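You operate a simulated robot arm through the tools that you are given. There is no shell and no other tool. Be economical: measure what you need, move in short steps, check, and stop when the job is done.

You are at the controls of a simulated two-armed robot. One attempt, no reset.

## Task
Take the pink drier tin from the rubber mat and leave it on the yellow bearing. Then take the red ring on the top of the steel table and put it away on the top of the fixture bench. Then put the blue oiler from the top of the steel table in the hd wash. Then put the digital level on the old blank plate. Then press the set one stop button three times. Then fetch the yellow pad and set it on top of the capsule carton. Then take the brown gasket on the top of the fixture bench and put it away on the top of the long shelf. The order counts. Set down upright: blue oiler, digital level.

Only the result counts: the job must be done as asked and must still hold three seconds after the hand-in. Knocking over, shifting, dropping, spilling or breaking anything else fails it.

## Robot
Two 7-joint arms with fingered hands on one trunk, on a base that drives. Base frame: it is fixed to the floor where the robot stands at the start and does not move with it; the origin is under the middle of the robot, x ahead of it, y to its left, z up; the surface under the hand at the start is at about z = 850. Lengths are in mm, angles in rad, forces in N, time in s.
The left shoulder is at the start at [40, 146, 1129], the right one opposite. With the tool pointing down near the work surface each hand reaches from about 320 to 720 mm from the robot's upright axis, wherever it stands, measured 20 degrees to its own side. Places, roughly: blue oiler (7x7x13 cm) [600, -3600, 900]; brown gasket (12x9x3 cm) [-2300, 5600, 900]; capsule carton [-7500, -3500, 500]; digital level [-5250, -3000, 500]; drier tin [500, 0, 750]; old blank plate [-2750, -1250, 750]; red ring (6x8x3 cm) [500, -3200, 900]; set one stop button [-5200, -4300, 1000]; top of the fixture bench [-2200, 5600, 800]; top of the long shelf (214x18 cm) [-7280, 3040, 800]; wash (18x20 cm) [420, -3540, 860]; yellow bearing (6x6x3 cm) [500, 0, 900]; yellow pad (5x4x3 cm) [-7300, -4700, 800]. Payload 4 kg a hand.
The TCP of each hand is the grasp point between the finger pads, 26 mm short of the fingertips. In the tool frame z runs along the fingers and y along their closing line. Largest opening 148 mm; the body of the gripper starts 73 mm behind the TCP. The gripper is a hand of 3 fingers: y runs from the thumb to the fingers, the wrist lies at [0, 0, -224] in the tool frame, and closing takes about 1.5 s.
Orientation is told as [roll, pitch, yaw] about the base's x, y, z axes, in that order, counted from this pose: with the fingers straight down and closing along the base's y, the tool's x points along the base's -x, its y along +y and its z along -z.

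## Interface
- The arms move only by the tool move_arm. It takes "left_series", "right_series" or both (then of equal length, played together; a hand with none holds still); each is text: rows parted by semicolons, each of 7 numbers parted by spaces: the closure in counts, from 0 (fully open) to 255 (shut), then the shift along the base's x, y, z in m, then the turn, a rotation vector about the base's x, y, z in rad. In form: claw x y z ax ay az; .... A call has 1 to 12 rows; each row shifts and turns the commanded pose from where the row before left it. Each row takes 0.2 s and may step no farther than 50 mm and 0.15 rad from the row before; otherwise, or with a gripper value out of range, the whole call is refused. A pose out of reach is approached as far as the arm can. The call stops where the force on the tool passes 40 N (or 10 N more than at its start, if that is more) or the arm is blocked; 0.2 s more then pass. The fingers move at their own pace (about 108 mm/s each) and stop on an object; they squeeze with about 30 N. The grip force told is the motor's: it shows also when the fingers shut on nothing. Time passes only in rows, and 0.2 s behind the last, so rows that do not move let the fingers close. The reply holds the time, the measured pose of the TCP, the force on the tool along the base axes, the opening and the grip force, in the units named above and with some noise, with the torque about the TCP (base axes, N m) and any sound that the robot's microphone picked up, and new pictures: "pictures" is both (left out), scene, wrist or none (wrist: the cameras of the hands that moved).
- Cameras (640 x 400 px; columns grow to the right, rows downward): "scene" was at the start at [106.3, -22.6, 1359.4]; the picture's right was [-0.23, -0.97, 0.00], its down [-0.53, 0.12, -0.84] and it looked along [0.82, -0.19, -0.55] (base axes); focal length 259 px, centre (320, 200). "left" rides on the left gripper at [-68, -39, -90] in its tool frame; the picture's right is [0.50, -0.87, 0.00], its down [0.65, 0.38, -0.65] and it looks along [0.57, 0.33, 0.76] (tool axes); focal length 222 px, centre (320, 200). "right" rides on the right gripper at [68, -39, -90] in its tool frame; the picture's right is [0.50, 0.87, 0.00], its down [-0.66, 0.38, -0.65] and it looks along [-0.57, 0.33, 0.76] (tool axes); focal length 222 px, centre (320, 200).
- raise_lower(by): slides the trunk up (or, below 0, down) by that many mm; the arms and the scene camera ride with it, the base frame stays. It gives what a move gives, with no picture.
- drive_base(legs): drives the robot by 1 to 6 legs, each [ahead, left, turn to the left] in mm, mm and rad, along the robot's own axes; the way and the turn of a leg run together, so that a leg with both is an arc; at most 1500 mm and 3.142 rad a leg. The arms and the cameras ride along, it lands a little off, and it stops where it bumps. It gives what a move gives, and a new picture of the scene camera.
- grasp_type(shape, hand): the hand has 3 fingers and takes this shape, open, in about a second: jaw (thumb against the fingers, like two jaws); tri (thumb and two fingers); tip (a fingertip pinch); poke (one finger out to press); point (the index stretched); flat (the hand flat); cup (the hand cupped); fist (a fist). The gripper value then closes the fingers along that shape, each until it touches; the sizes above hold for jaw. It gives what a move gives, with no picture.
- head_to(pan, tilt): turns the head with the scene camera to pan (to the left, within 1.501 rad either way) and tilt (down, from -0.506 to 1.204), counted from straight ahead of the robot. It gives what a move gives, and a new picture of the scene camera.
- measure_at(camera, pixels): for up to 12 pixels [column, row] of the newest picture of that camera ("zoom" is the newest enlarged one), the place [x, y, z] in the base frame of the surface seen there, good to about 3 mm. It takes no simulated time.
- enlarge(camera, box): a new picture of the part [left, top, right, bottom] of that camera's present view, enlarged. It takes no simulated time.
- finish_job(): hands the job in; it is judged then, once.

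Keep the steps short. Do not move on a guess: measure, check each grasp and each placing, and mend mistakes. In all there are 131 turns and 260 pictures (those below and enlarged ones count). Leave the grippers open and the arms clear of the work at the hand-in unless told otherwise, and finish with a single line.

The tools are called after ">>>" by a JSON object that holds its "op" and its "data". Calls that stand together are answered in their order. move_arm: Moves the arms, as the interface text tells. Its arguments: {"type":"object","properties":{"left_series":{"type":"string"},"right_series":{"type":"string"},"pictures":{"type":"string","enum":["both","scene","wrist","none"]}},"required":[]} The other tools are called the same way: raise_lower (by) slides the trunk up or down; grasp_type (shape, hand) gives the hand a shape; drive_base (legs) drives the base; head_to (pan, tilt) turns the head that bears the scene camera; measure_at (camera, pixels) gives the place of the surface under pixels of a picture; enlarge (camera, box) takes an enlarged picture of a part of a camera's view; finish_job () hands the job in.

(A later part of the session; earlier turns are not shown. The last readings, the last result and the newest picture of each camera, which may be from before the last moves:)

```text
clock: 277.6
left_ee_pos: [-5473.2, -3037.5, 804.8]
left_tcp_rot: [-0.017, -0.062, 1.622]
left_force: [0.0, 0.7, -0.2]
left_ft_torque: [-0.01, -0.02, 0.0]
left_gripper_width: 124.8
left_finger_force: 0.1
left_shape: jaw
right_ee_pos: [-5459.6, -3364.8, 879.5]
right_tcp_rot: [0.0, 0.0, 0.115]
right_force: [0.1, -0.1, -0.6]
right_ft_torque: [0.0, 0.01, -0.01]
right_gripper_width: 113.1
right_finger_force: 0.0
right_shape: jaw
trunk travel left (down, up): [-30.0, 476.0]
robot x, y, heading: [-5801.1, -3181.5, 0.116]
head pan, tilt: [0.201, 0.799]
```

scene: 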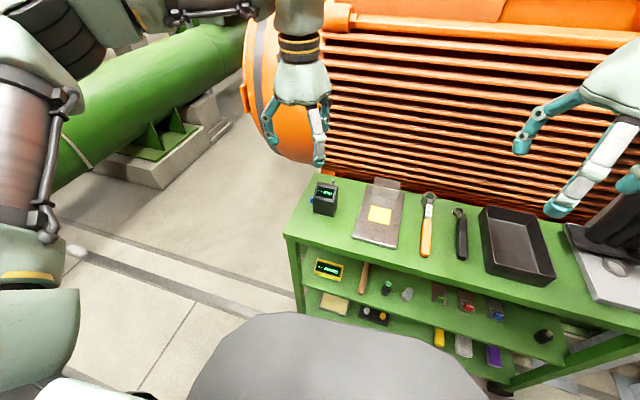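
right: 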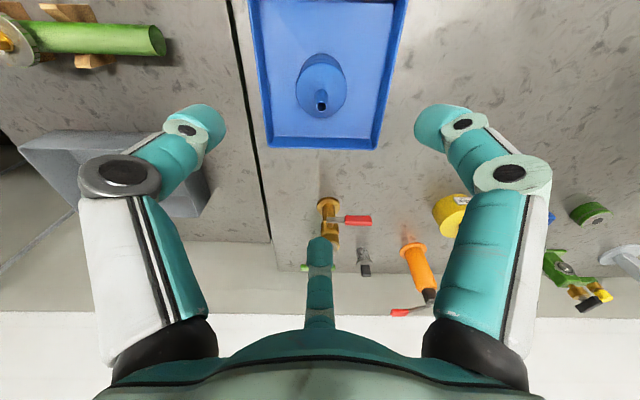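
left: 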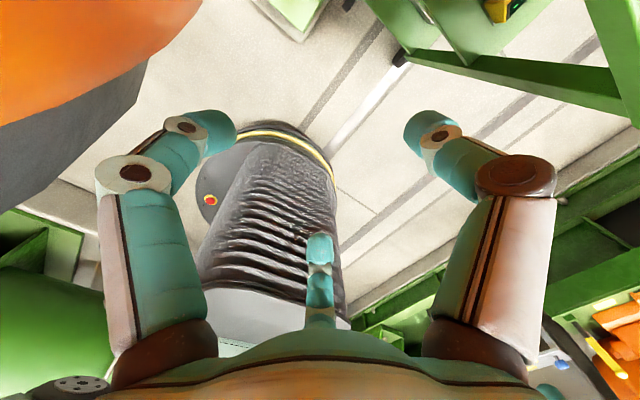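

Now lower the left hand in front of the shelf, staying at x≈-5473.

>>> {"op": "move_arm", "data": {"left_series": "40 0 0 -0.044 0 0 0;40 0 0 -0.044 0 0 0;40 0 0 -0.044 0 0 0;40 0 0 -0.044 0 0 0;40 0 0 -0.044 0 0 0;40 0 0 -0.044 0 0 0;40 0 0 -0.04 0 0 0;40 0 0 0 0 0 0"}}

```text
clock: 279.4
left_ee_pos: [-5471.9, -3039.3, 503.4]
left_tcp_rot: [-0.017, -0.061, 1.622]
left_force: [-0.2, -0.5, 0.7]
left_ft_torque: [0.03, -0.04, 0.03]
left_gripper_width: 124.4
left_finger_force: 0.1
left_shape: jaw
right_ee_pos: [-5460.9, -3365.2, 878.9]
right_tcp_rot: [-0.001, 0.0, 0.112]
right_force: [-0.6, -0.4, 0.1]
right_ft_torque: [0.02, 0.02, -0.01]
right_gripper_width: 113.1
right_finger_force: 0.0
right_shape: jaw
trunk travel left (down, up): [-30.0, 476.0]
robot x, y, heading: [-5800.5, -3181.3, 0.112]
head pan, tilt: [0.201, 0.799]
```

scene: 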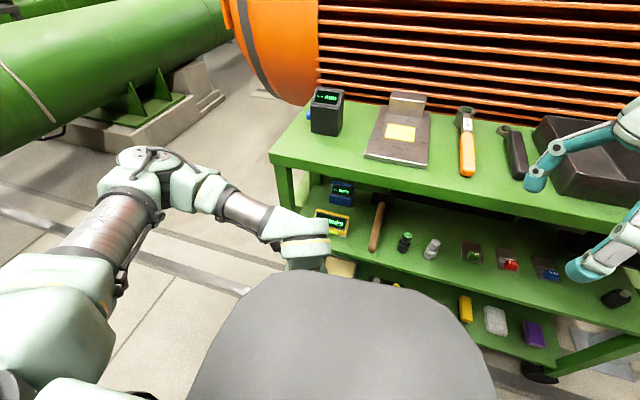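
left: 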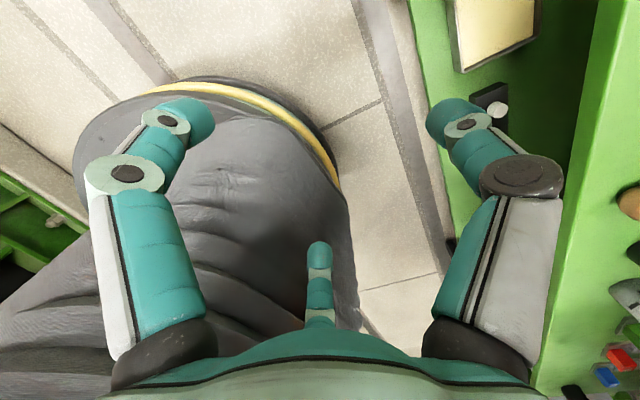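

Clear so far. Swing the hand forward about the wrist to 50° tilt, shifting 8 mm away from the leg.

>>> {"op": "move_arm", "data": {"left_series": "40 0.0299 -0.0013 0.0039 0.0068 -0.1353 0;40 0.0294 -0.0013 0.0079 0.0068 -0.1353 0;40 0.0278 -0.0013 0.0118 0.0068 -0.1353 0;40 0.026 -0.0013 0.0154 0.0068 -0.1353 0;40 0.0239 -0.0013 0.0189 0.0068 -0.1353 0;40 0 0 0 0 0 0"}}

```text
clock: 280.8
left_ee_pos: [-5332.5, -3042.8, 560.7]
left_tcp_rot: [-0.69, -0.05, 1.662]
left_force: [0.3, -0.2, -0.3]
left_ft_torque: [-0.05, -0.01, 0.03]
left_gripper_width: 124.7
left_finger_force: 0.0
left_shape: jaw
right_ee_pos: [-5459.5, -3363.6, 878.4]
right_tcp_rot: [0.001, 0.002, 0.116]
right_force: [-0.3, -0.9, -0.1]
right_ft_torque: [-0.03, -0.02, -0.02]
right_gripper_width: 113.1
right_finger_force: 0.1
right_shape: jaw
trunk travel left (down, up): [-30.0, 476.0]
robot x, y, heading: [-5797.5, -3178.0, 0.115]
head pan, tilt: [0.201, 0.799]
```

scene: 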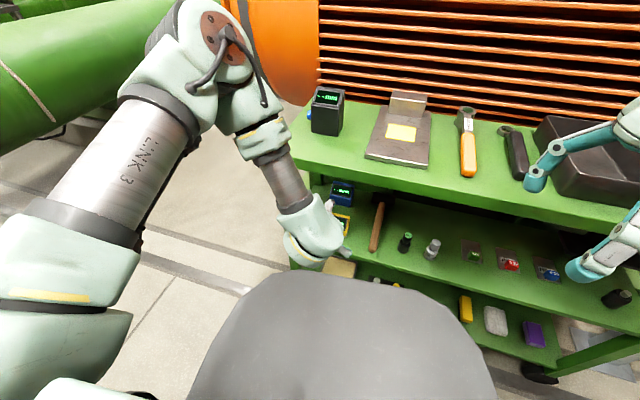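
left: 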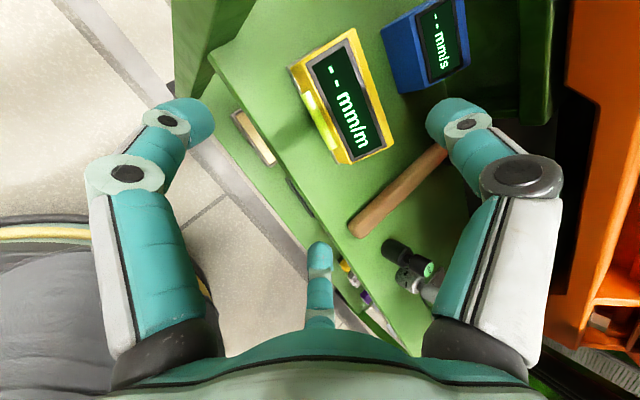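

A fine view of the level. I'll measure its corners, the leg and the fingers.

>>> {"op": "measure_at", "data": {"camera": "left", "pixels": [[290, 68], [352, 30], [384, 148], [345, 162], [300, 100], [333, 150], [230, 65], [205, 100], [320, 245], [205, 120], [440, 105], [400, 200]]}}

>>> {"op": "enlarge", "data": {"camera": "left", "box": [140, 0, 460, 200]}}

```text
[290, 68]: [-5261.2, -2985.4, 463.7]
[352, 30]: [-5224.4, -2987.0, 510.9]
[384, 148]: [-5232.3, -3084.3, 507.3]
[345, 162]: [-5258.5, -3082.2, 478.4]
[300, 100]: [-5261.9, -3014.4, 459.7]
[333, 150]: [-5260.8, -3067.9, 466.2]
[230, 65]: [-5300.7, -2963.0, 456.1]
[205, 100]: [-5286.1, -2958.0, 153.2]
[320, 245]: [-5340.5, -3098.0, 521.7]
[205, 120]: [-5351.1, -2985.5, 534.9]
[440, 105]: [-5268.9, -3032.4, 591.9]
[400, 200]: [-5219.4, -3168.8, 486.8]
```

```text
2.00 times, centred on (300, 100) of left
```

zoom: 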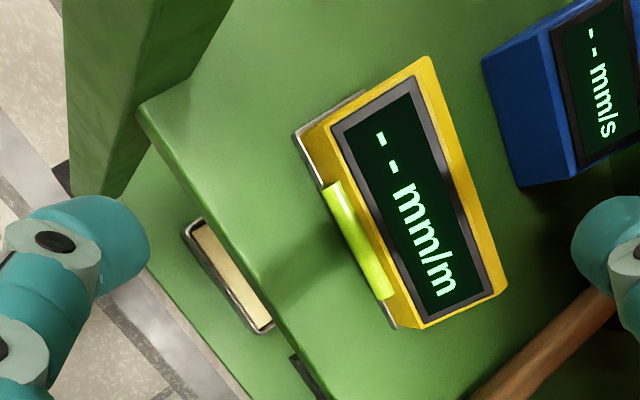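

The level spans y -2985..-3084, centre -3034. I need the full opening for clearance. Open fully here and measure the fingers' outer and inner sides.

>>> {"op": "move_arm", "data": {"left_series": "0 0 0 0 0 0 0;0 0 0 0 0 0 0;0 0 0 0 0 0 0", "pictures": "wrist"}}

```text
clock: 281.6
left_ee_pos: [-5333.0, -3044.0, 560.8]
left_tcp_rot: [-0.69, -0.05, 1.663]
left_force: [0.0, -0.9, 0.0]
left_ft_torque: [0.01, -0.05, -0.03]
left_gripper_width: 147.9
left_finger_force: 0.0
left_shape: jaw
right_ee_pos: [-5460.9, -3365.5, 879.9]
right_tcp_rot: [0.0, 0.0, 0.114]
right_force: [0.1, -0.4, 0.2]
right_ft_torque: [-0.01, 0.0, 0.01]
right_gripper_width: 113.3
right_finger_force: 0.1
right_shape: jaw
trunk travel left (down, up): [-30.0, 476.0]
robot x, y, heading: [-5799.8, -3182.4, 0.118]
head pan, tilt: [0.201, 0.799]
```

left: 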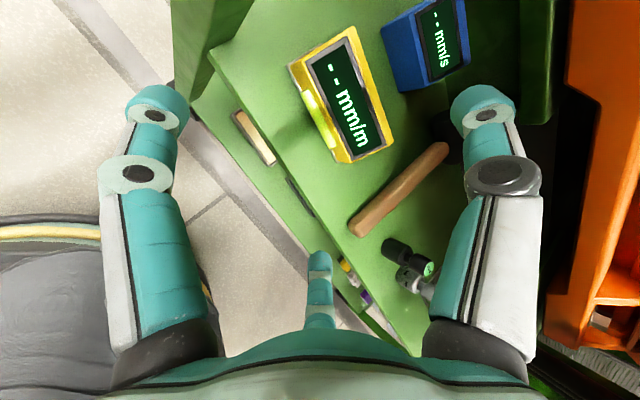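

>>> {"op": "measure_at", "data": {"camera": "left", "pixels": [[150, 92], [186, 105], [130, 105], [105, 175], [170, 175], [135, 220], [318, 252], [308, 262], [329, 262], [480, 88], [215, 30], [200, 70]]}}

```text
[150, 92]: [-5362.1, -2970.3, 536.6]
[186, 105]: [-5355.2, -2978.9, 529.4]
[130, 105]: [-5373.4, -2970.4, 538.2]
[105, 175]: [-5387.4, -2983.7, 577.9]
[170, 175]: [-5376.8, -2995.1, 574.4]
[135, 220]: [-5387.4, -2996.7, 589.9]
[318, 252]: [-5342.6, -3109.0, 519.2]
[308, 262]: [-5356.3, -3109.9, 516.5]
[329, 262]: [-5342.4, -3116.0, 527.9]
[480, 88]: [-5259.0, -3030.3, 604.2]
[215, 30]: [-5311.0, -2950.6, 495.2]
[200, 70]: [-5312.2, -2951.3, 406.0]
```

Both side fingers clear the level by about 15 mm, and the leg's back face is at y≈-2951. Finish the tilt and advance partway along the hand axis.

>>> {"op": "move_arm", "data": {"left_series": "0 0.019 0.003 0.027 0.0068 -0.1353 0;0 0.022 0.001 -0.0185 0 0 0;0 0.022 0.001 -0.0185 0 0 0;0 0 0 0 0 0 0"}}

```text
clock: 282.6
left_ee_pos: [-5260.1, -3064.4, 575.0]
left_tcp_rot: [-0.826, -0.045, 1.668]
left_force: [-0.3, 0.4, -0.7]
left_ft_torque: [0.0, -0.01, -0.02]
left_gripper_width: 147.9
left_finger_force: 0.0
left_shape: jaw
left hand out of reach, approached as far as the arm can: row 1, 2
right_ee_pos: [-5460.2, -3365.6, 879.4]
right_tcp_rot: [-0.001, 0.001, 0.114]
right_force: [0.3, 0.3, -0.8]
right_ft_torque: [0.01, -0.05, 0.02]
right_gripper_width: 113.1
right_finger_force: 0.2
right_shape: jaw
trunk travel left (down, up): [-30.0, 476.0]
robot x, y, heading: [-5802.1, -3181.2, 0.116]
head pan, tilt: [0.201, 0.799]
```

scene: 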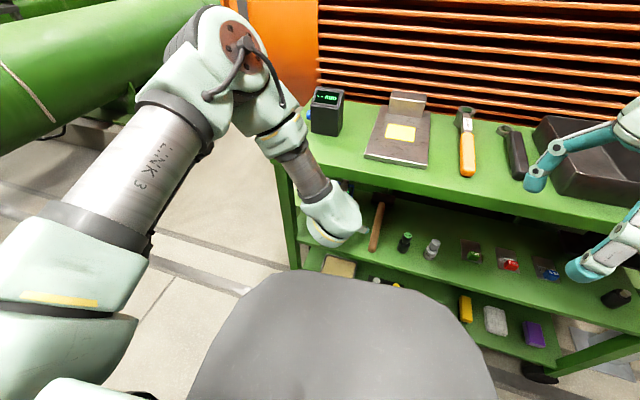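
left: 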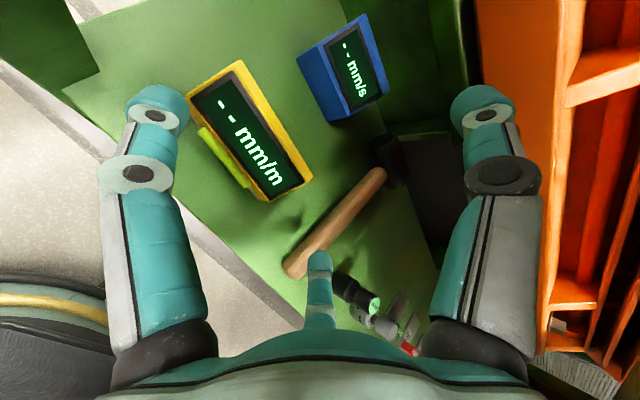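

The wrist was at a limit and the hand ended a bit off: (-5260,-3064,575). Correct sideways first (tips are still above the level's top), then down onto the planned axis.

>>> {"op": "move_arm", "data": {"left_series": "0 -0.004 0.013 0 0 0 0;0 -0.004 0.013 0 0 0 0;0 0 0 -0.012 0 0 0;0 0 0 0 0 0 0", "pictures": "wrist"}}

```text
clock: 283.6
left_ee_pos: [-5253.7, -3056.4, 577.5]
left_tcp_rot: [-0.825, -0.045, 1.669]
left_force: [-0.5, 0.9, -0.3]
left_ft_torque: [-0.01, 0.03, 0.02]
left_gripper_width: 148.0
left_finger_force: 0.0
left_shape: jaw
left hand out of reach, approached as far as the arm can: row 1, 2, 3
right_ee_pos: [-5459.5, -3366.2, 879.0]
right_tcp_rot: [0.0, -0.001, 0.114]
right_force: [0.3, 0.2, 0.0]
right_ft_torque: [-0.01, -0.01, 0.0]
right_gripper_width: 112.8
right_finger_force: 0.0
right_shape: jaw
trunk travel left (down, up): [-30.0, 476.0]
robot x, y, heading: [-5801.4, -3177.4, 0.114]
head pan, tilt: [0.201, 0.799]
```

left: 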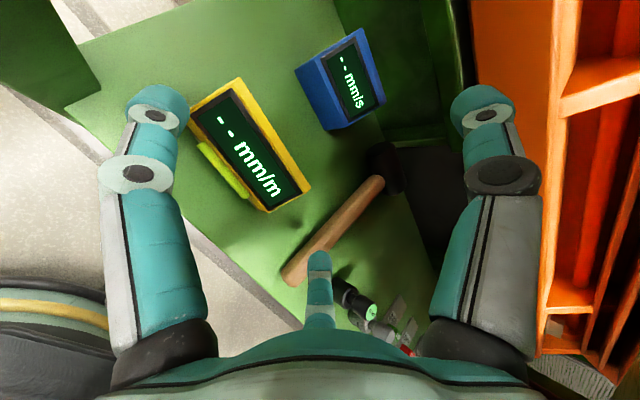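

The arm is folded too tightly, so a little more distance helps. Back the base 90 mm (the hand slides straight out under the shelf).

>>> {"op": "drive_base", "data": {"legs": [[-90, 15, 0]]}}

>>> {"op": "move_arm", "data": {"left_series": "0 0 0.003 -0.005 0 0 0;0 0 0 0 0 0 0", "pictures": "wrist"}}

```text
clock: 284.7
left_ee_pos: [-5344.9, -3052.7, 578.2]
left_tcp_rot: [-0.824, -0.045, 1.669]
left_force: [-0.5, 0.4, 0.8]
left_ft_torque: [0.01, 0.01, 0.0]
left_gripper_width: 148.0
left_finger_force: 0.0
left_shape: jaw
right_ee_pos: [-5551.8, -3361.5, 879.3]
right_tcp_rot: [0.0, 0.0, 0.112]
right_force: [0.4, 1.0, 0.0]
right_ft_torque: [0.04, -0.03, -0.02]
right_gripper_width: 112.9
right_finger_force: 0.0
right_shape: jaw
trunk travel left (down, up): [-30.0, 476.0]
robot x, y, heading: [-5894.3, -3175.0, 0.114]
head pan, tilt: [0.201, 0.799]
```

scene: 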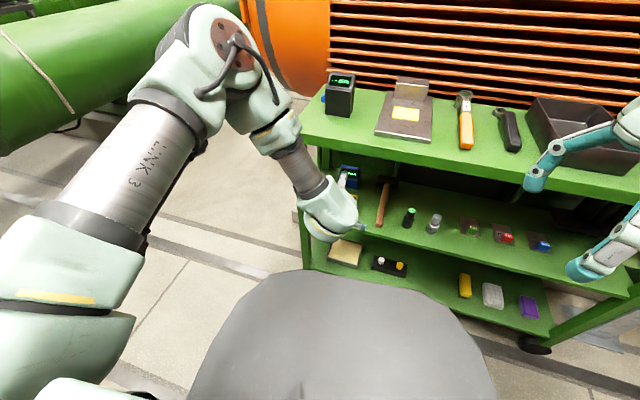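

```text
clock: 285.3
left_ee_pos: [-5343.1, -3051.1, 573.9]
left_tcp_rot: [-0.819, -0.049, 1.67]
left_force: [1.2, -0.6, 0.0]
left_ft_torque: [-0.01, -0.01, 0.03]
left_gripper_width: 147.9
left_finger_force: 0.0
left_shape: jaw
right_ee_pos: [-5551.5, -3361.4, 879.1]
right_tcp_rot: [-0.002, -0.002, 0.113]
right_force: [-0.9, -0.4, 0.6]
right_ft_torque: [-0.01, 0.0, 0.0]
right_gripper_width: 113.0
right_finger_force: 0.1
right_shape: jaw
trunk travel left (down, up): [-30.0, 476.0]
robot x, y, heading: [-5891.5, -3177.8, 0.112]
head pan, tilt: [0.201, 0.799]
```

left: 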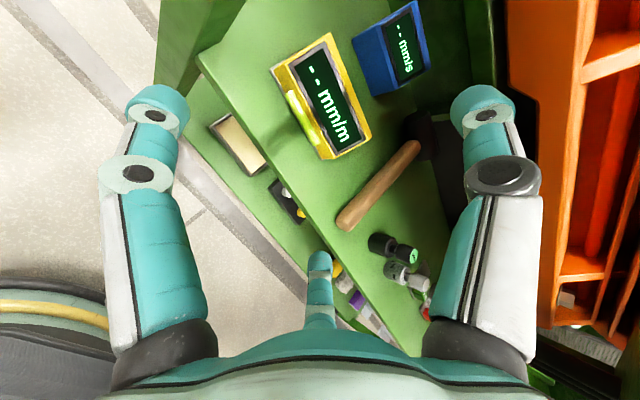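

Reachable now at (-5343,-3051,574). Trim yaw a little and advance two thirds of the way toward the final point (-5228,-3037,522).

>>> {"op": "move_arm", "data": {"left_series": "0 0.025 0.006 -0.008 0 0 -0.08;0 0.03 0.004 -0.016 0 0 0;0 0.025 0.002 -0.01 0 0 0;0 0 0 0 0 0 0"}}

```text
clock: 286.3
left_ee_pos: [-5258.6, -3043.5, 544.1]
left_tcp_rot: [-0.826, -0.046, 1.588]
left_force: [-0.8, 0.7, -0.7]
left_ft_torque: [-0.01, -0.04, -0.03]
left_gripper_width: 147.9
left_finger_force: 0.0
left_shape: jaw
left hand out of reach, approached as far as the arm can: row 1
right_ee_pos: [-5551.7, -3361.0, 879.1]
right_tcp_rot: [0.001, -0.001, 0.115]
right_force: [-0.9, -0.3, -0.6]
right_ft_torque: [0.01, 0.02, -0.02]
right_gripper_width: 113.0
right_finger_force: 0.1
right_shape: jaw
trunk travel left (down, up): [-30.0, 476.0]
robot x, y, heading: [-5894.2, -3173.5, 0.117]
head pan, tilt: [0.201, 0.799]
```

scene: 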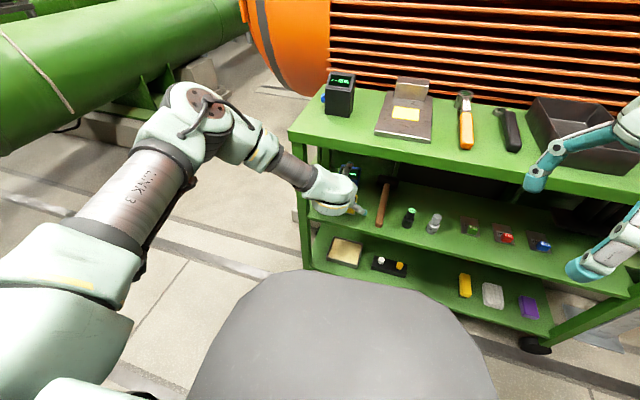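
left: 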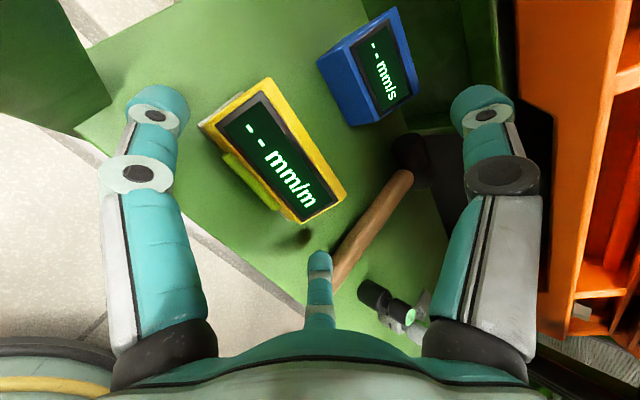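

The level is between the side fingers. I'll measure the tips and the level again.

>>> {"op": "measure_at", "data": {"camera": "left", "pixels": [[160, 90], [186, 108], [318, 253], [310, 265], [202, 125], [232, 100], [342, 195], [300, 222], [268, 82], [105, 100], [320, 225]]}}

```text
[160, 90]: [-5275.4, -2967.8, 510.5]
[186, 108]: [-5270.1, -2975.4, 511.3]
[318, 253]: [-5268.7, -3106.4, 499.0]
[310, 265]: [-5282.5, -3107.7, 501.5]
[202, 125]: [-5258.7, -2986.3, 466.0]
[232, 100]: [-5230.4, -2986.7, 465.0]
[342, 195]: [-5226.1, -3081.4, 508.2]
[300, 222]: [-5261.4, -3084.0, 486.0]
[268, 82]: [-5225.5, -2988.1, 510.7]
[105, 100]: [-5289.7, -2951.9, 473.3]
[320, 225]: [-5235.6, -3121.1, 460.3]
```

Side gaps are 11 and 23 mm. Advance the last 28 mm forward and 22 mm down, watching the force.

>>> {"op": "move_arm", "data": {"left_series": "0 0.014 0.001 -0.011 0 0 0;0 0.014 0.001 -0.011 0 0 0;0 0 0 0 0 0 0", "pictures": "wrist"}}

>>> {"op": "measure_at", "data": {"camera": "left", "pixels": [[160, 90], [186, 108], [318, 253], [310, 265], [329, 262]]}}

```text
clock: 287.1
left_ee_pos: [-5230.4, -3043.0, 521.0]
left_tcp_rot: [-0.827, -0.045, 1.589]
left_force: [0.3, -0.4, 0.3]
left_ft_torque: [0.01, -0.02, 0.0]
left_gripper_width: 148.0
left_finger_force: 0.1
left_shape: jaw
right_ee_pos: [-5551.3, -3360.8, 879.9]
right_tcp_rot: [-0.001, 0.0, 0.113]
right_force: [0.0, -0.1, 0.1]
right_ft_torque: [-0.03, 0.03, 0.0]
right_gripper_width: 113.1
right_finger_force: 0.0
right_shape: jaw
trunk travel left (down, up): [-30.0, 476.0]
robot x, y, heading: [-5893.0, -3174.0, 0.111]
head pan, tilt: [0.201, 0.799]
```

left: 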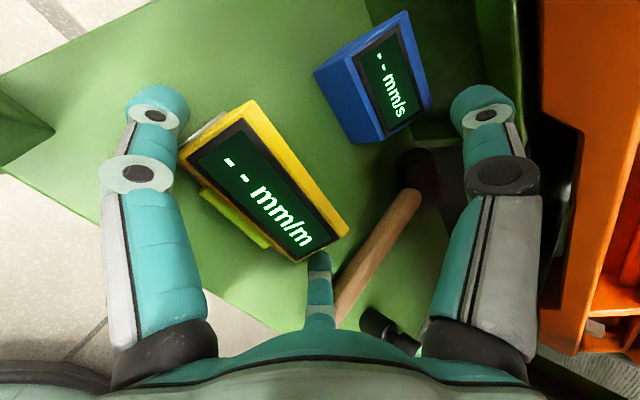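

```text
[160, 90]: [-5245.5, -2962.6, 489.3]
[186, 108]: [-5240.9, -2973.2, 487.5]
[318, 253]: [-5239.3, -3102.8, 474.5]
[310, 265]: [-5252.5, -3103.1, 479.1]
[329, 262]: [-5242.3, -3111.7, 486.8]
```

The tips sit beside the two ends at z≈475–489. Close.

>>> {"op": "move_arm", "data": {"left_series": "120 0 0 0 0 0 0;200 0 0 0 0 0 0;255 0 0 0 0 0 0;255 0 0 0 0 0 0;255 0 0 0 0 0 0;255 0 0 0 0 0 0;255 0 0 0 0 0 0"}}

```text
clock: 288.7
left_ee_pos: [-5231.0, -3041.8, 521.9]
left_tcp_rot: [-0.824, -0.044, 1.588]
left_force: [-2.6, 0.5, 5.9]
left_ft_torque: [-0.03, 0.31, 0.02]
left_gripper_width: 48.9
left_finger_force: 29.7
left_shape: jaw
right_ee_pos: [-5552.6, -3362.0, 879.2]
right_tcp_rot: [0.001, 0.0, 0.114]
right_force: [0.1, 0.4, -0.2]
right_ft_torque: [0.04, -0.04, 0.0]
right_gripper_width: 112.8
right_finger_force: 0.0
right_shape: jaw
trunk travel left (down, up): [-30.0, 476.0]
robot x, y, heading: [-5893.0, -3176.2, 0.11]
head pan, tilt: [0.201, 0.799]
```

scene: 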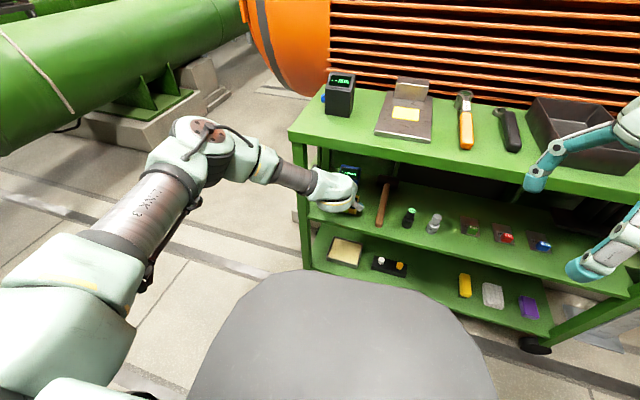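
left: 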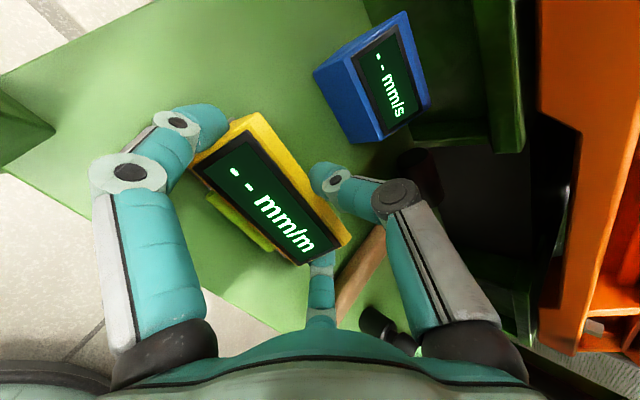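

All three fingers touch: two on the ends, the thumb behind the ridge. Lift 20 mm and look.

>>> {"op": "move_arm", "data": {"left_series": "255 0 0 0.006 0 0 0;255 0 0 0.007 0 0 0;255 0 0 0.007 0 0 0;255 0 0 0 0 0 0", "pictures": "wrist"}}

>>> {"op": "measure_at", "data": {"camera": "left", "pixels": [[210, 195], [265, 245], [200, 165], [250, 125], [340, 235], [300, 262], [270, 200]]}}

```text
clock: 289.7
left_ee_pos: [-5230.3, -3042.1, 542.7]
left_tcp_rot: [-0.824, -0.045, 1.59]
left_force: [0.8, 1.1, -1.2]
left_ft_torque: [0.01, 0.01, 0.01]
left_gripper_width: 47.8
left_finger_force: 29.5
left_shape: jaw
right_ee_pos: [-5552.4, -3361.3, 877.5]
right_tcp_rot: [0.0, 0.001, 0.115]
right_force: [0.5, 0.2, -0.2]
right_ft_torque: [-0.01, 0.01, 0.01]
right_gripper_width: 112.7
right_finger_force: 0.0
right_shape: jaw
trunk travel left (down, up): [-30.0, 476.0]
robot x, y, heading: [-5892.3, -3174.4, 0.114]
head pan, tilt: [0.201, 0.799]
```

left: 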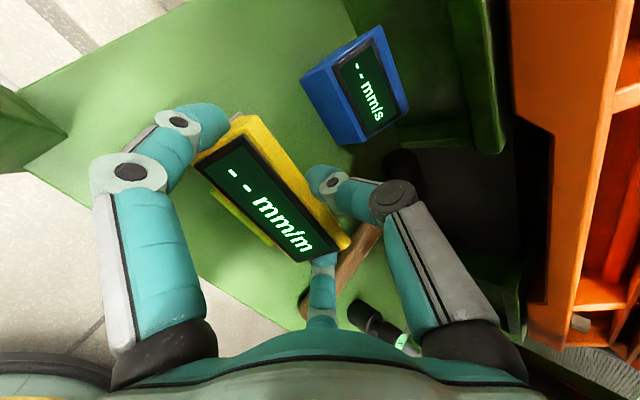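

```text
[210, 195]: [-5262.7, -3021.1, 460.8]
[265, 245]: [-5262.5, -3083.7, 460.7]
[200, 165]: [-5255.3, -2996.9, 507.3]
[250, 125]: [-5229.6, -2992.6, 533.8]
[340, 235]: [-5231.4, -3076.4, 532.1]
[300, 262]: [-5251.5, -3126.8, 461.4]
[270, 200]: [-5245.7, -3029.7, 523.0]
```

The level rose level (ridge now z≈533). Draw it straight out toward -x with the arm, then back the base.

>>> {"op": "move_arm", "data": {"left_series": "255 -0.03 0 0.003 0 0 0;255 -0.03 0 0.003 0 0 0;255 -0.03 0 0.003 0 0 0;255 -0.02 0 0.002 0 0 0;255 0 0 0 0 0 0", "pictures": "none"}}

>>> {"op": "drive_base", "data": {"legs": [[-80, 0, 0]]}}

```text
clock: 290.9
left_ee_pos: [-5313.8, -3045.3, 551.6]
left_tcp_rot: [-0.796, -0.055, 1.598]
left_force: [0.5, 0.1, -1.7]
left_ft_torque: [-0.03, -0.03, 0.0]
left_gripper_width: 47.5
left_finger_force: 30.2
left_shape: jaw
left hand out of reach, approached as far as the arm can: row 3, 4
right_ee_pos: [-5550.7, -3360.2, 879.1]
right_tcp_rot: [0.0, 0.001, 0.113]
right_force: [0.7, -0.2, 0.7]
right_ft_torque: [0.0, 0.01, 0.0]
right_gripper_width: 113.2
right_finger_force: 0.0
right_shape: jaw
trunk travel left (down, up): [-30.0, 476.0]
robot x, y, heading: [-5891.3, -3175.1, 0.11]
head pan, tilt: [0.201, 0.799]
```

```text
clock: 292.0
left_ee_pos: [-5394.6, -3056.5, 550.4]
left_tcp_rot: [-0.793, -0.055, 1.597]
left_force: [-0.2, -0.3, -1.8]
left_ft_torque: [-0.01, 0.01, -0.01]
left_gripper_width: 47.6
left_finger_force: 29.7
left_shape: jaw
right_ee_pos: [-5630.8, -3372.8, 876.4]
right_tcp_rot: [0.002, 0.006, 0.113]
right_force: [1.1, -0.1, 0.4]
right_ft_torque: [0.03, 0.01, 0.02]
right_gripper_width: 112.9
right_finger_force: 0.0
right_shape: jaw
trunk travel left (down, up): [-30.0, 476.0]
robot x, y, heading: [-5975.4, -3186.0, 0.107]
head pan, tilt: [0.201, 0.799]
```

scene: 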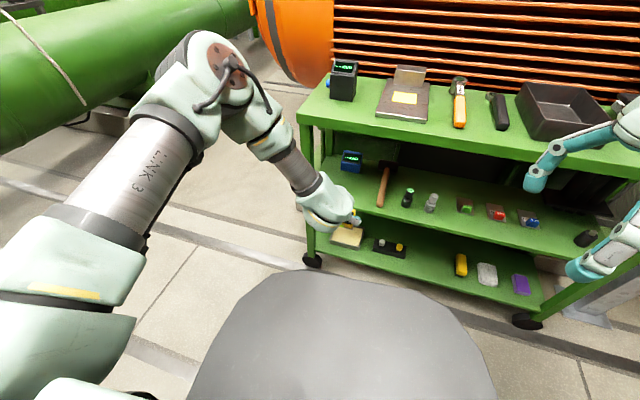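

Fully clear of the trolley. Straighten and slide left (+y) out of the aisle.

>>> {"op": "drive_base", "data": {"legs": [[0, 0, -0.107], [0, 1000, 0]]}}

>>> {"op": "raise_lower", "data": {"by": 370}}

```text
clock: 297.9
left_ee_pos: [-5398.0, -2074.5, 552.2]
left_tcp_rot: [-0.798, -0.054, 1.499]
left_force: [0.3, -1.0, -1.5]
left_ft_torque: [-0.03, 0.02, 0.0]
left_gripper_width: 47.6
left_finger_force: 29.9
left_shape: jaw
right_ee_pos: [-5663.0, -2364.1, 878.2]
right_tcp_rot: [0.001, 0.002, 0.014]
right_force: [-0.6, 0.4, -0.9]
right_ft_torque: [-0.01, 0.05, -0.03]
right_gripper_width: 113.2
right_finger_force: 0.0
right_shape: jaw
trunk travel left (down, up): [-30.0, 476.0]
robot x, y, heading: [-5985.9, -2144.7, 0.013]
head pan, tilt: [0.201, 0.799]
```

scene: 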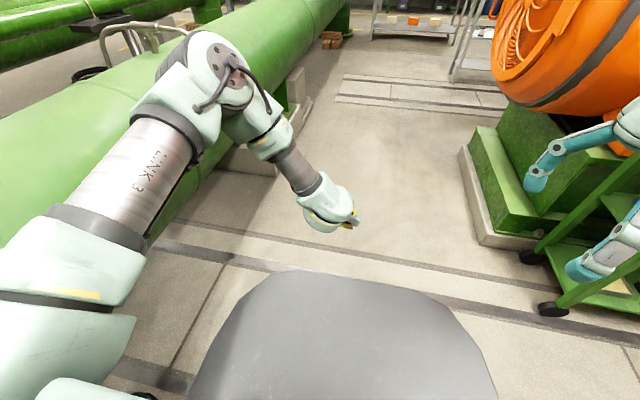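

```text
clock: 301.4
left_ee_pos: [-5398.3, -2073.6, 922.9]
left_tcp_rot: [-0.798, -0.053, 1.5]
left_force: [-0.5, -0.2, -2.1]
left_ft_torque: [0.02, -0.02, 0.05]
left_gripper_width: 47.6
left_finger_force: 30.3
left_shape: jaw
right_ee_pos: [-5664.1, -2365.6, 1249.5]
right_tcp_rot: [0.001, 0.0, 0.015]
right_force: [0.3, 0.4, -0.7]
right_ft_torque: [-0.03, 0.02, -0.01]
right_gripper_width: 113.1
right_finger_force: 0.1
right_shape: jaw
trunk travel left (down, up): [-400.0, 106.0]
robot x, y, heading: [-5986.7, -2145.2, 0.014]
head pan, tilt: [0.201, 0.799]
```

The level is still held. Drive back along the corridor toward the ledge with the blank plate (x≈-2750).

>>> {"op": "drive_base", "data": {"legs": [[0, 20, -0.01], [1500, 0, 0], [1400, 0, 0]]}}

>>> {"op": "head_to", "data": {"pan": 1.2, "tilt": 0.4}}

```text
clock: 315.9
left_ee_pos: [-2474.0, -2152.2, 922.4]
left_tcp_rot: [-0.798, -0.054, 1.426]
left_force: [0.7, 0.1, -1.7]
left_ft_torque: [0.03, -0.01, -0.01]
left_gripper_width: 47.6
left_finger_force: 30.1
left_shape: jaw
right_ee_pos: [-2761.9, -2421.5, 1249.6]
right_tcp_rot: [-0.002, 0.0, -0.061]
right_force: [0.2, 1.0, -0.8]
right_ft_torque: [0.02, 0.01, -0.02]
right_gripper_width: 112.9
right_finger_force: 0.0
right_shape: jaw
trunk travel left (down, up): [-400.0, 106.0]
robot x, y, heading: [-3069.5, -2184.9, -0.058]
head pan, tilt: [0.201, 0.799]
```

scene: 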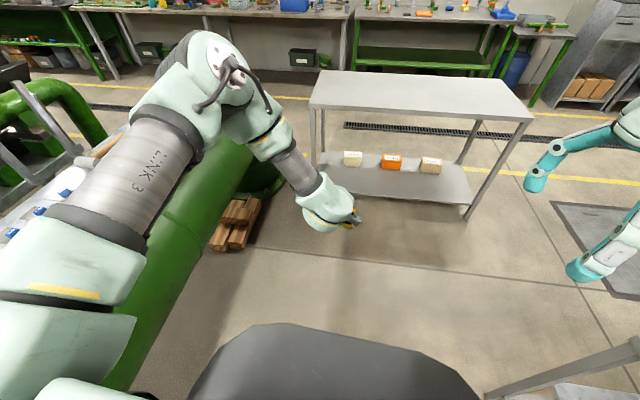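

```text
clock: 317.2
left_ee_pos: [-2474.2, -2151.6, 923.0]
left_tcp_rot: [-0.798, -0.053, 1.426]
left_force: [0.3, -0.3, -2.6]
left_ft_torque: [0.0, 0.01, -0.02]
left_gripper_width: 47.4
left_finger_force: 30.0
left_shape: jaw
right_ee_pos: [-2760.7, -2422.0, 1249.9]
right_tcp_rot: [-0.001, 0.001, -0.059]
right_force: [0.0, -0.2, -0.8]
right_ft_torque: [-0.02, 0.02, 0.02]
right_gripper_width: 113.3
right_finger_force: 0.0
right_shape: jaw
trunk travel left (down, up): [-400.0, 106.0]
robot x, y, heading: [-3061.7, -2179.6, -0.055]
head pan, tilt: [1.201, 0.4]
```

scene: 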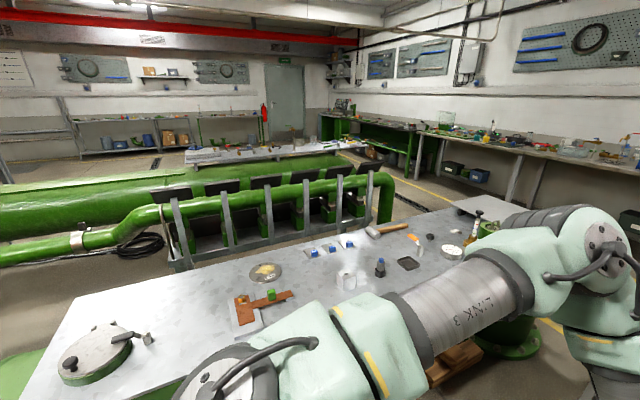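

The ledge is on the left with several plates: a round one at (95,355), a rusty one at (250,308), and others. I'll measure and enlarge.

>>> {"op": "measure_at", "data": {"camera": "scene", "pixels": [[95, 355], [252, 308], [265, 272], [248, 325], [345, 280], [50, 380], [200, 260], [310, 245], [450, 252], [408, 263]]}}

>>> {"op": "enlarge", "data": {"camera": "scene", "box": [40, 220, 360, 400]}}

```text
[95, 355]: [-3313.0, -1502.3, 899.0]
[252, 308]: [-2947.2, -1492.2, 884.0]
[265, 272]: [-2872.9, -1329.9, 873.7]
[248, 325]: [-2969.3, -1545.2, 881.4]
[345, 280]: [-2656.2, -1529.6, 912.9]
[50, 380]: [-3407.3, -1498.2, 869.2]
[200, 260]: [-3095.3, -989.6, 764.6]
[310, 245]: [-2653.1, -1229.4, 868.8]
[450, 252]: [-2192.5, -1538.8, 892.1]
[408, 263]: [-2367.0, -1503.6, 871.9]
```

```text
2.00 times, centred on (200, 310) of scene
```

zoom: 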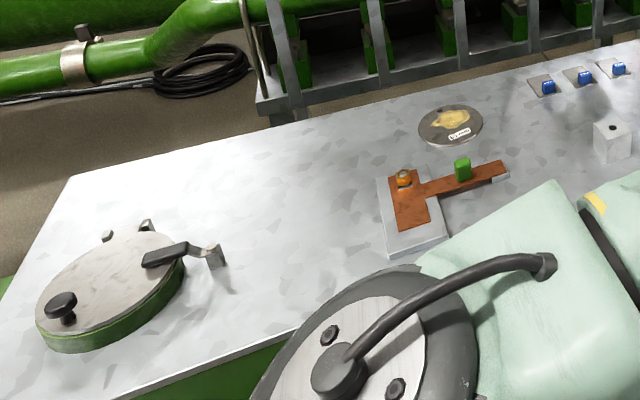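

I'll zoom in on the labelled disc at (265,272) and its neighbours.

>>> {"op": "enlarge", "data": {"camera": "scene", "box": [225, 255, 305, 305]}}

>>> {"op": "enlarge", "data": {"camera": "scene", "box": [300, 210, 500, 300]}}

```text
8.00 times, centred on (265, 280) of scene
```

zoom: 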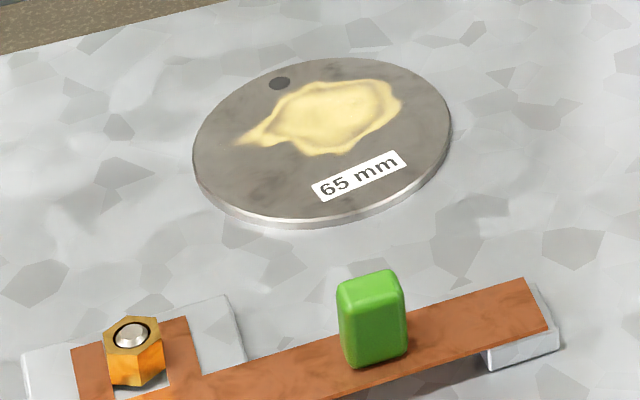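

```text
3.20 times, centred on (400, 255) of scene
```

zoom: 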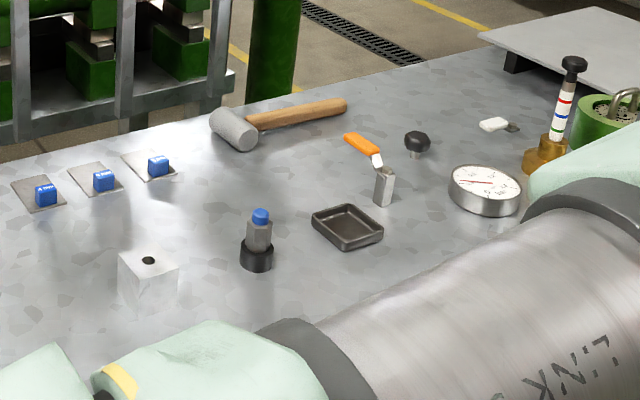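

The disc (65 mm label) at (-2873,-1330) matches the plate's place. I'll measure its edges.

>>> {"op": "enlarge", "data": {"camera": "scene", "box": [225, 255, 305, 305]}}

>>> {"op": "measure_at", "data": {"camera": "zoom", "pixels": [[198, 150], [446, 120], [330, 62], [320, 210], [320, 135], [280, 84], [230, 290], [370, 275], [530, 290], [20, 60], [420, 20]]}}

```text
8.00 times, centred on (265, 280) of scene
```

zoom: 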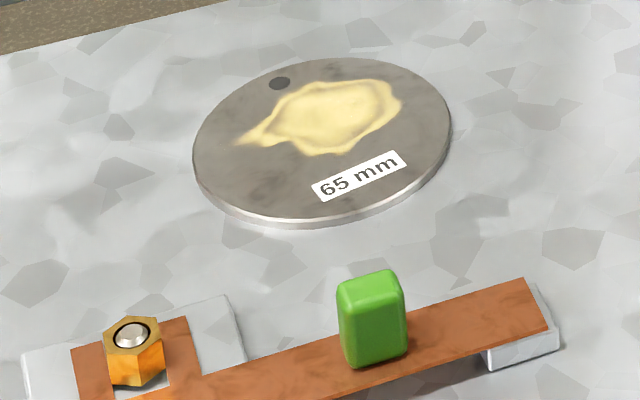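

```text
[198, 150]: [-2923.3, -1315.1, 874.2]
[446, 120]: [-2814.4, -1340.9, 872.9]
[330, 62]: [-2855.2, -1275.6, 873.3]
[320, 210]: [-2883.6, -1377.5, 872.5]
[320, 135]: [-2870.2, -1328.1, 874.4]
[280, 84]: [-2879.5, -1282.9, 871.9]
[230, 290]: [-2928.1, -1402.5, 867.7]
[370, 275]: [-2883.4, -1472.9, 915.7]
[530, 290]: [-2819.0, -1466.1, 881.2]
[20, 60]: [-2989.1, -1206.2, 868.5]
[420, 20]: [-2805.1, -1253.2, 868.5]
```

The disc centre is ≈(-2869,-1327), about 110 mm across, top z≈874. Raise the trunk 100 mm, turn to face +y and come up to the ledge.

>>> {"op": "raise_lower", "data": {"by": 100}}

>>> {"op": "drive_base", "data": {"legs": [[260, 0, 0], [0, 0, 1.626], [150, 0, 0]]}}

>>> {"op": "head_to", "data": {"pan": 0.1, "tilt": 0.7}}

```text
clock: 318.5
left_ee_pos: [-2475.3, -2152.0, 1022.1]
left_tcp_rot: [-0.798, -0.055, 1.425]
left_force: [0.2, -0.3, -2.0]
left_ft_torque: [0.0, -0.02, 0.01]
left_gripper_width: 47.8
left_finger_force: 30.2
left_shape: jaw
right_ee_pos: [-2762.3, -2420.8, 1349.7]
right_tcp_rot: [-0.001, 0.002, -0.059]
right_force: [-0.3, 0.7, -0.2]
right_ft_torque: [0.01, 0.03, 0.04]
right_gripper_width: 112.9
right_finger_force: 0.1
right_shape: jaw
trunk travel left (down, up): [-500.0, 6.0]
robot x, y, heading: [-3069.5, -2180.5, -0.057]
head pan, tilt: [1.201, 0.4]
```

```text
clock: 325.4
left_ee_pos: [-2891.0, -1458.5, 1024.0]
left_tcp_rot: [-0.8, -0.055, 3.09]
left_force: [-0.7, -0.4, -1.4]
left_ft_torque: [-0.01, 0.0, -0.01]
left_gripper_width: 47.6
left_finger_force: 30.1
left_shape: jaw
right_ee_pos: [-2596.4, -1722.0, 1350.0]
right_tcp_rot: [-0.001, -0.001, 1.604]
right_force: [-0.2, -0.4, 0.3]
right_ft_torque: [-0.02, -0.02, 0.01]
right_gripper_width: 113.0
right_finger_force: 0.1
right_shape: jaw
trunk travel left (down, up): [-500.0, 6.0]
robot x, y, heading: [-2809.1, -2043.3, 1.609]
head pan, tilt: [1.201, 0.4]
```

scene: 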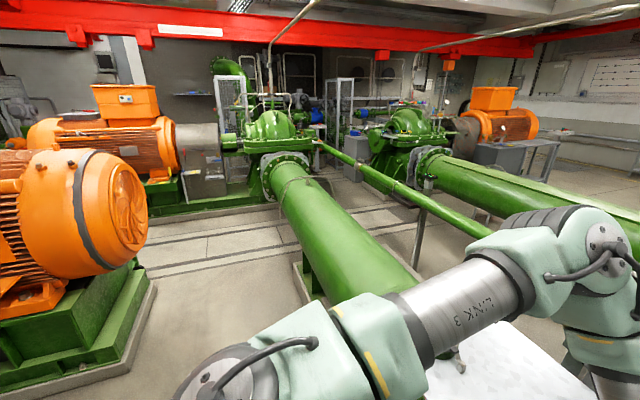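

```text
clock: 326.8
left_ee_pos: [-2890.9, -1457.7, 1022.4]
left_tcp_rot: [-0.796, -0.053, 3.09]
left_force: [0.6, -0.1, -1.4]
left_ft_torque: [-0.01, 0.0, -0.02]
left_gripper_width: 47.2
left_finger_force: 29.4
left_shape: jaw
right_ee_pos: [-2595.8, -1716.9, 1349.1]
right_tcp_rot: [0.0, 0.0, 1.603]
right_force: [0.1, 0.5, 0.1]
right_ft_torque: [0.02, 0.02, 0.01]
right_gripper_width: 113.1
right_finger_force: 0.0
right_shape: jaw
trunk travel left (down, up): [-500.0, 6.0]
robot x, y, heading: [-2806.8, -2039.0, 1.608]
head pan, tilt: [0.099, 0.7]
```

scene: 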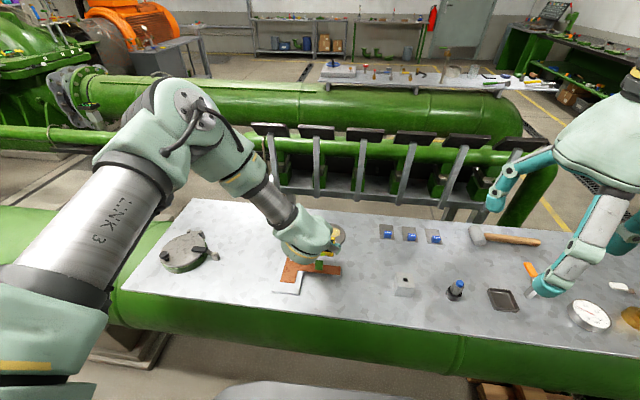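

Now carry the level forward over the disc with the arm, at this height.

>>> {"op": "move_arm", "data": {"left_series": "255 0.0073 0.0355 0 0 0 0;255 0.0073 0.0355 0 0 0 0;255 0.0072 0.0355 0 0 0 0;255 0.0072 0.0355 0 0 0 0;255 0 0 0 0 0 0;255 0 0 0 0 0 0"}}

```text
clock: 328.1
left_ee_pos: [-2862.6, -1315.4, 1021.3]
left_tcp_rot: [-0.797, -0.054, 3.089]
left_force: [0.2, -0.5, -2.5]
left_ft_torque: [0.02, 0.01, 0.02]
left_gripper_width: 47.4
left_finger_force: 30.2
left_shape: jaw
right_ee_pos: [-2594.9, -1719.0, 1348.9]
right_tcp_rot: [-0.001, -0.001, 1.604]
right_force: [-1.2, 0.4, 0.9]
right_ft_torque: [0.04, 0.01, 0.03]
right_gripper_width: 113.0
right_finger_force: 0.0
right_shape: jaw
trunk travel left (down, up): [-500.0, 6.0]
robot x, y, heading: [-2805.7, -2042.8, 1.61]
head pan, tilt: [0.099, 0.7]
```

scene: 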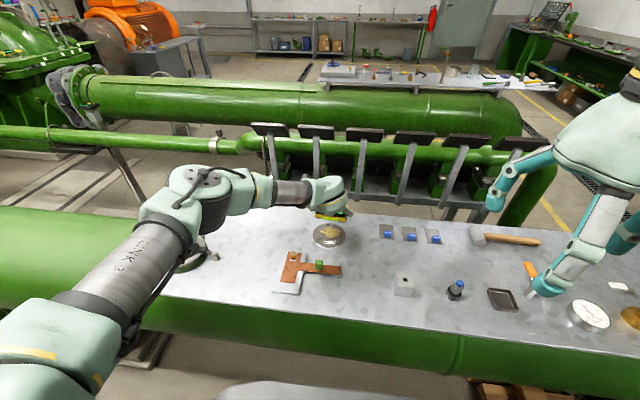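
left: 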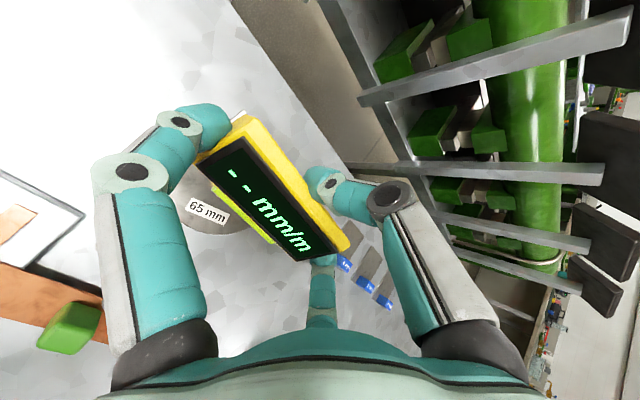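

I'll measure the held level's edges and the disc for centring.

>>> {"op": "measure_at", "data": {"camera": "left", "pixels": [[250, 125], [340, 240], [205, 162], [295, 258], [270, 200], [215, 195], [262, 240], [195, 228], [240, 235], [180, 200]]}}

>>> {"op": "measure_at", "data": {"camera": "scene", "pixels": [[313, 235], [345, 235], [329, 247], [318, 225], [330, 216], [345, 213], [316, 213]]}}

>>> {"op": "enlarge", "data": {"camera": "scene", "box": [280, 180, 380, 260]}}

```text
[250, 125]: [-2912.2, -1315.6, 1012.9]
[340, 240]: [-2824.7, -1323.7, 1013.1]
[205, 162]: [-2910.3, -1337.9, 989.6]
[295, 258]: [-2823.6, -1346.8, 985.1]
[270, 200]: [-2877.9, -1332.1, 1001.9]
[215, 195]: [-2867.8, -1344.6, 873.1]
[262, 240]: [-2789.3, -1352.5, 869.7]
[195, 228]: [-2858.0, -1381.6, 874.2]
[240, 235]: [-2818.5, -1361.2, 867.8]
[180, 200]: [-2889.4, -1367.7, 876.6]
```

```text
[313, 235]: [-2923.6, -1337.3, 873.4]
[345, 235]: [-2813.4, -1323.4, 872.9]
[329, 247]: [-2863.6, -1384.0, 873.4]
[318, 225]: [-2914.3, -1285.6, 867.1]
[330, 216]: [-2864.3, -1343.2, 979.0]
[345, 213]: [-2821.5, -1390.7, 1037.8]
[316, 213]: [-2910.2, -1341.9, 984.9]
```

```text
5.00 times, centred on (330, 220) of scene
```

zoom: 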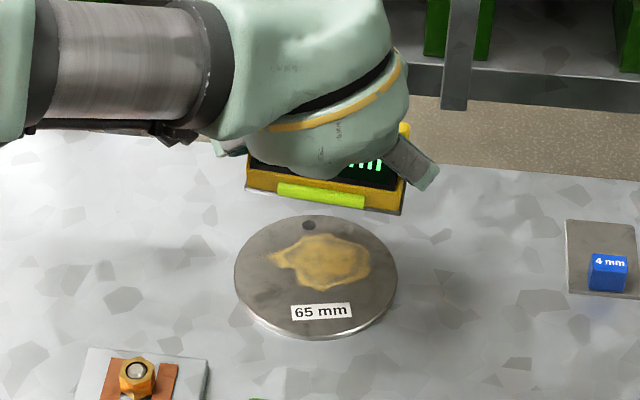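

The level is centred in x and needs +8 mm in y. Its bottom is at ≈959, so lower ~80 mm first.

>>> {"op": "move_arm", "data": {"left_series": "255 0 0.008 -0.025 0 0 0;255 0 0 -0.025 0 0 0;255 0 0 -0.02 0 0 0;255 0 0 -0.008 0 0 0;255 0 0 0 0 0 0", "pictures": "none"}}

>>> {"op": "enlarge", "data": {"camera": "scene", "box": [280, 200, 380, 280]}}

```text
clock: 329.4
left_ee_pos: [-2862.1, -1305.0, 943.1]
left_tcp_rot: [-0.798, -0.054, 3.089]
left_force: [0.1, -0.7, -1.5]
left_ft_torque: [0.01, 0.02, 0.03]
left_gripper_width: 47.0
left_finger_force: 29.7
left_shape: jaw
right_ee_pos: [-2595.4, -1717.4, 1348.9]
right_tcp_rot: [0.0, -0.001, 1.604]
right_force: [-0.4, 0.5, 0.2]
right_ft_torque: [0.03, -0.01, 0.01]
right_gripper_width: 112.7
right_finger_force: 0.1
right_shape: jaw
trunk travel left (down, up): [-500.0, 6.0]
robot x, y, heading: [-2806.9, -2042.8, 1.601]
head pan, tilt: [0.099, 0.7]
```

```text
5.00 times, centred on (330, 240) of scene
```

zoom: 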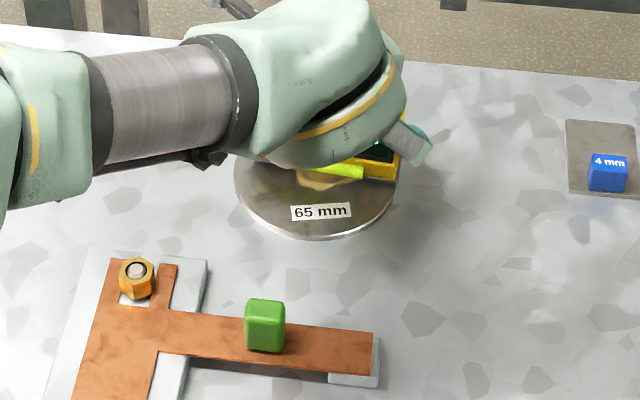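

Step down in 2 mm steps to contact.

>>> {"op": "move_arm", "data": {"left_series": "255 0 0 -0.002 0 0 0;255 0 0 -0.002 0 0 0;255 0 0 -0.001 0 0 0;255 0 0 0 0 0 0", "pictures": "wrist"}}

```text
clock: 330.4
left_ee_pos: [-2862.2, -1306.5, 939.9]
left_tcp_rot: [-0.799, -0.054, 3.088]
left_force: [-0.9, 1.3, 4.5]
left_ft_torque: [-0.12, -0.12, 0.02]
left_gripper_width: 47.5
left_finger_force: 30.4
left_shape: jaw
right_ee_pos: [-2595.0, -1718.0, 1349.6]
right_tcp_rot: [0.001, 0.001, 1.605]
right_force: [0.2, -0.4, 0.0]
right_ft_torque: [-0.02, 0.0, 0.02]
right_gripper_width: 113.0
right_finger_force: 0.0
right_shape: jaw
trunk travel left (down, up): [-500.0, 6.0]
robot x, y, heading: [-2807.2, -2041.5, 1.605]
head pan, tilt: [0.099, 0.7]
```

left: 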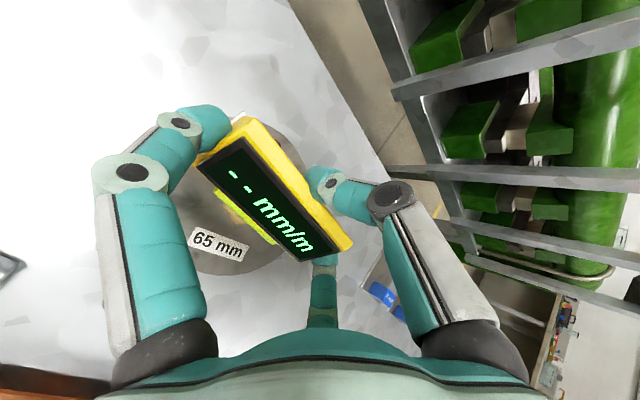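

Contact (+6 N). I'll check the centring before opening.

>>> {"op": "measure_at", "data": {"camera": "left", "pixels": [[250, 125], [345, 240], [210, 160], [295, 256], [290, 135], [180, 235], [240, 270], [275, 258], [208, 195]]}}

```text
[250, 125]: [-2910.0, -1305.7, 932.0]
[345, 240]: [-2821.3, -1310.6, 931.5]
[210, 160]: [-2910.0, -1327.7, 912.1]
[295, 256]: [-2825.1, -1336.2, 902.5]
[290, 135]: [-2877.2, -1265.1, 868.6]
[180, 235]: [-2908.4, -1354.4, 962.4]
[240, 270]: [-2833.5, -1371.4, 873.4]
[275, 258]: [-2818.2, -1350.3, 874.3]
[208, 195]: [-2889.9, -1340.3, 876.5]
```

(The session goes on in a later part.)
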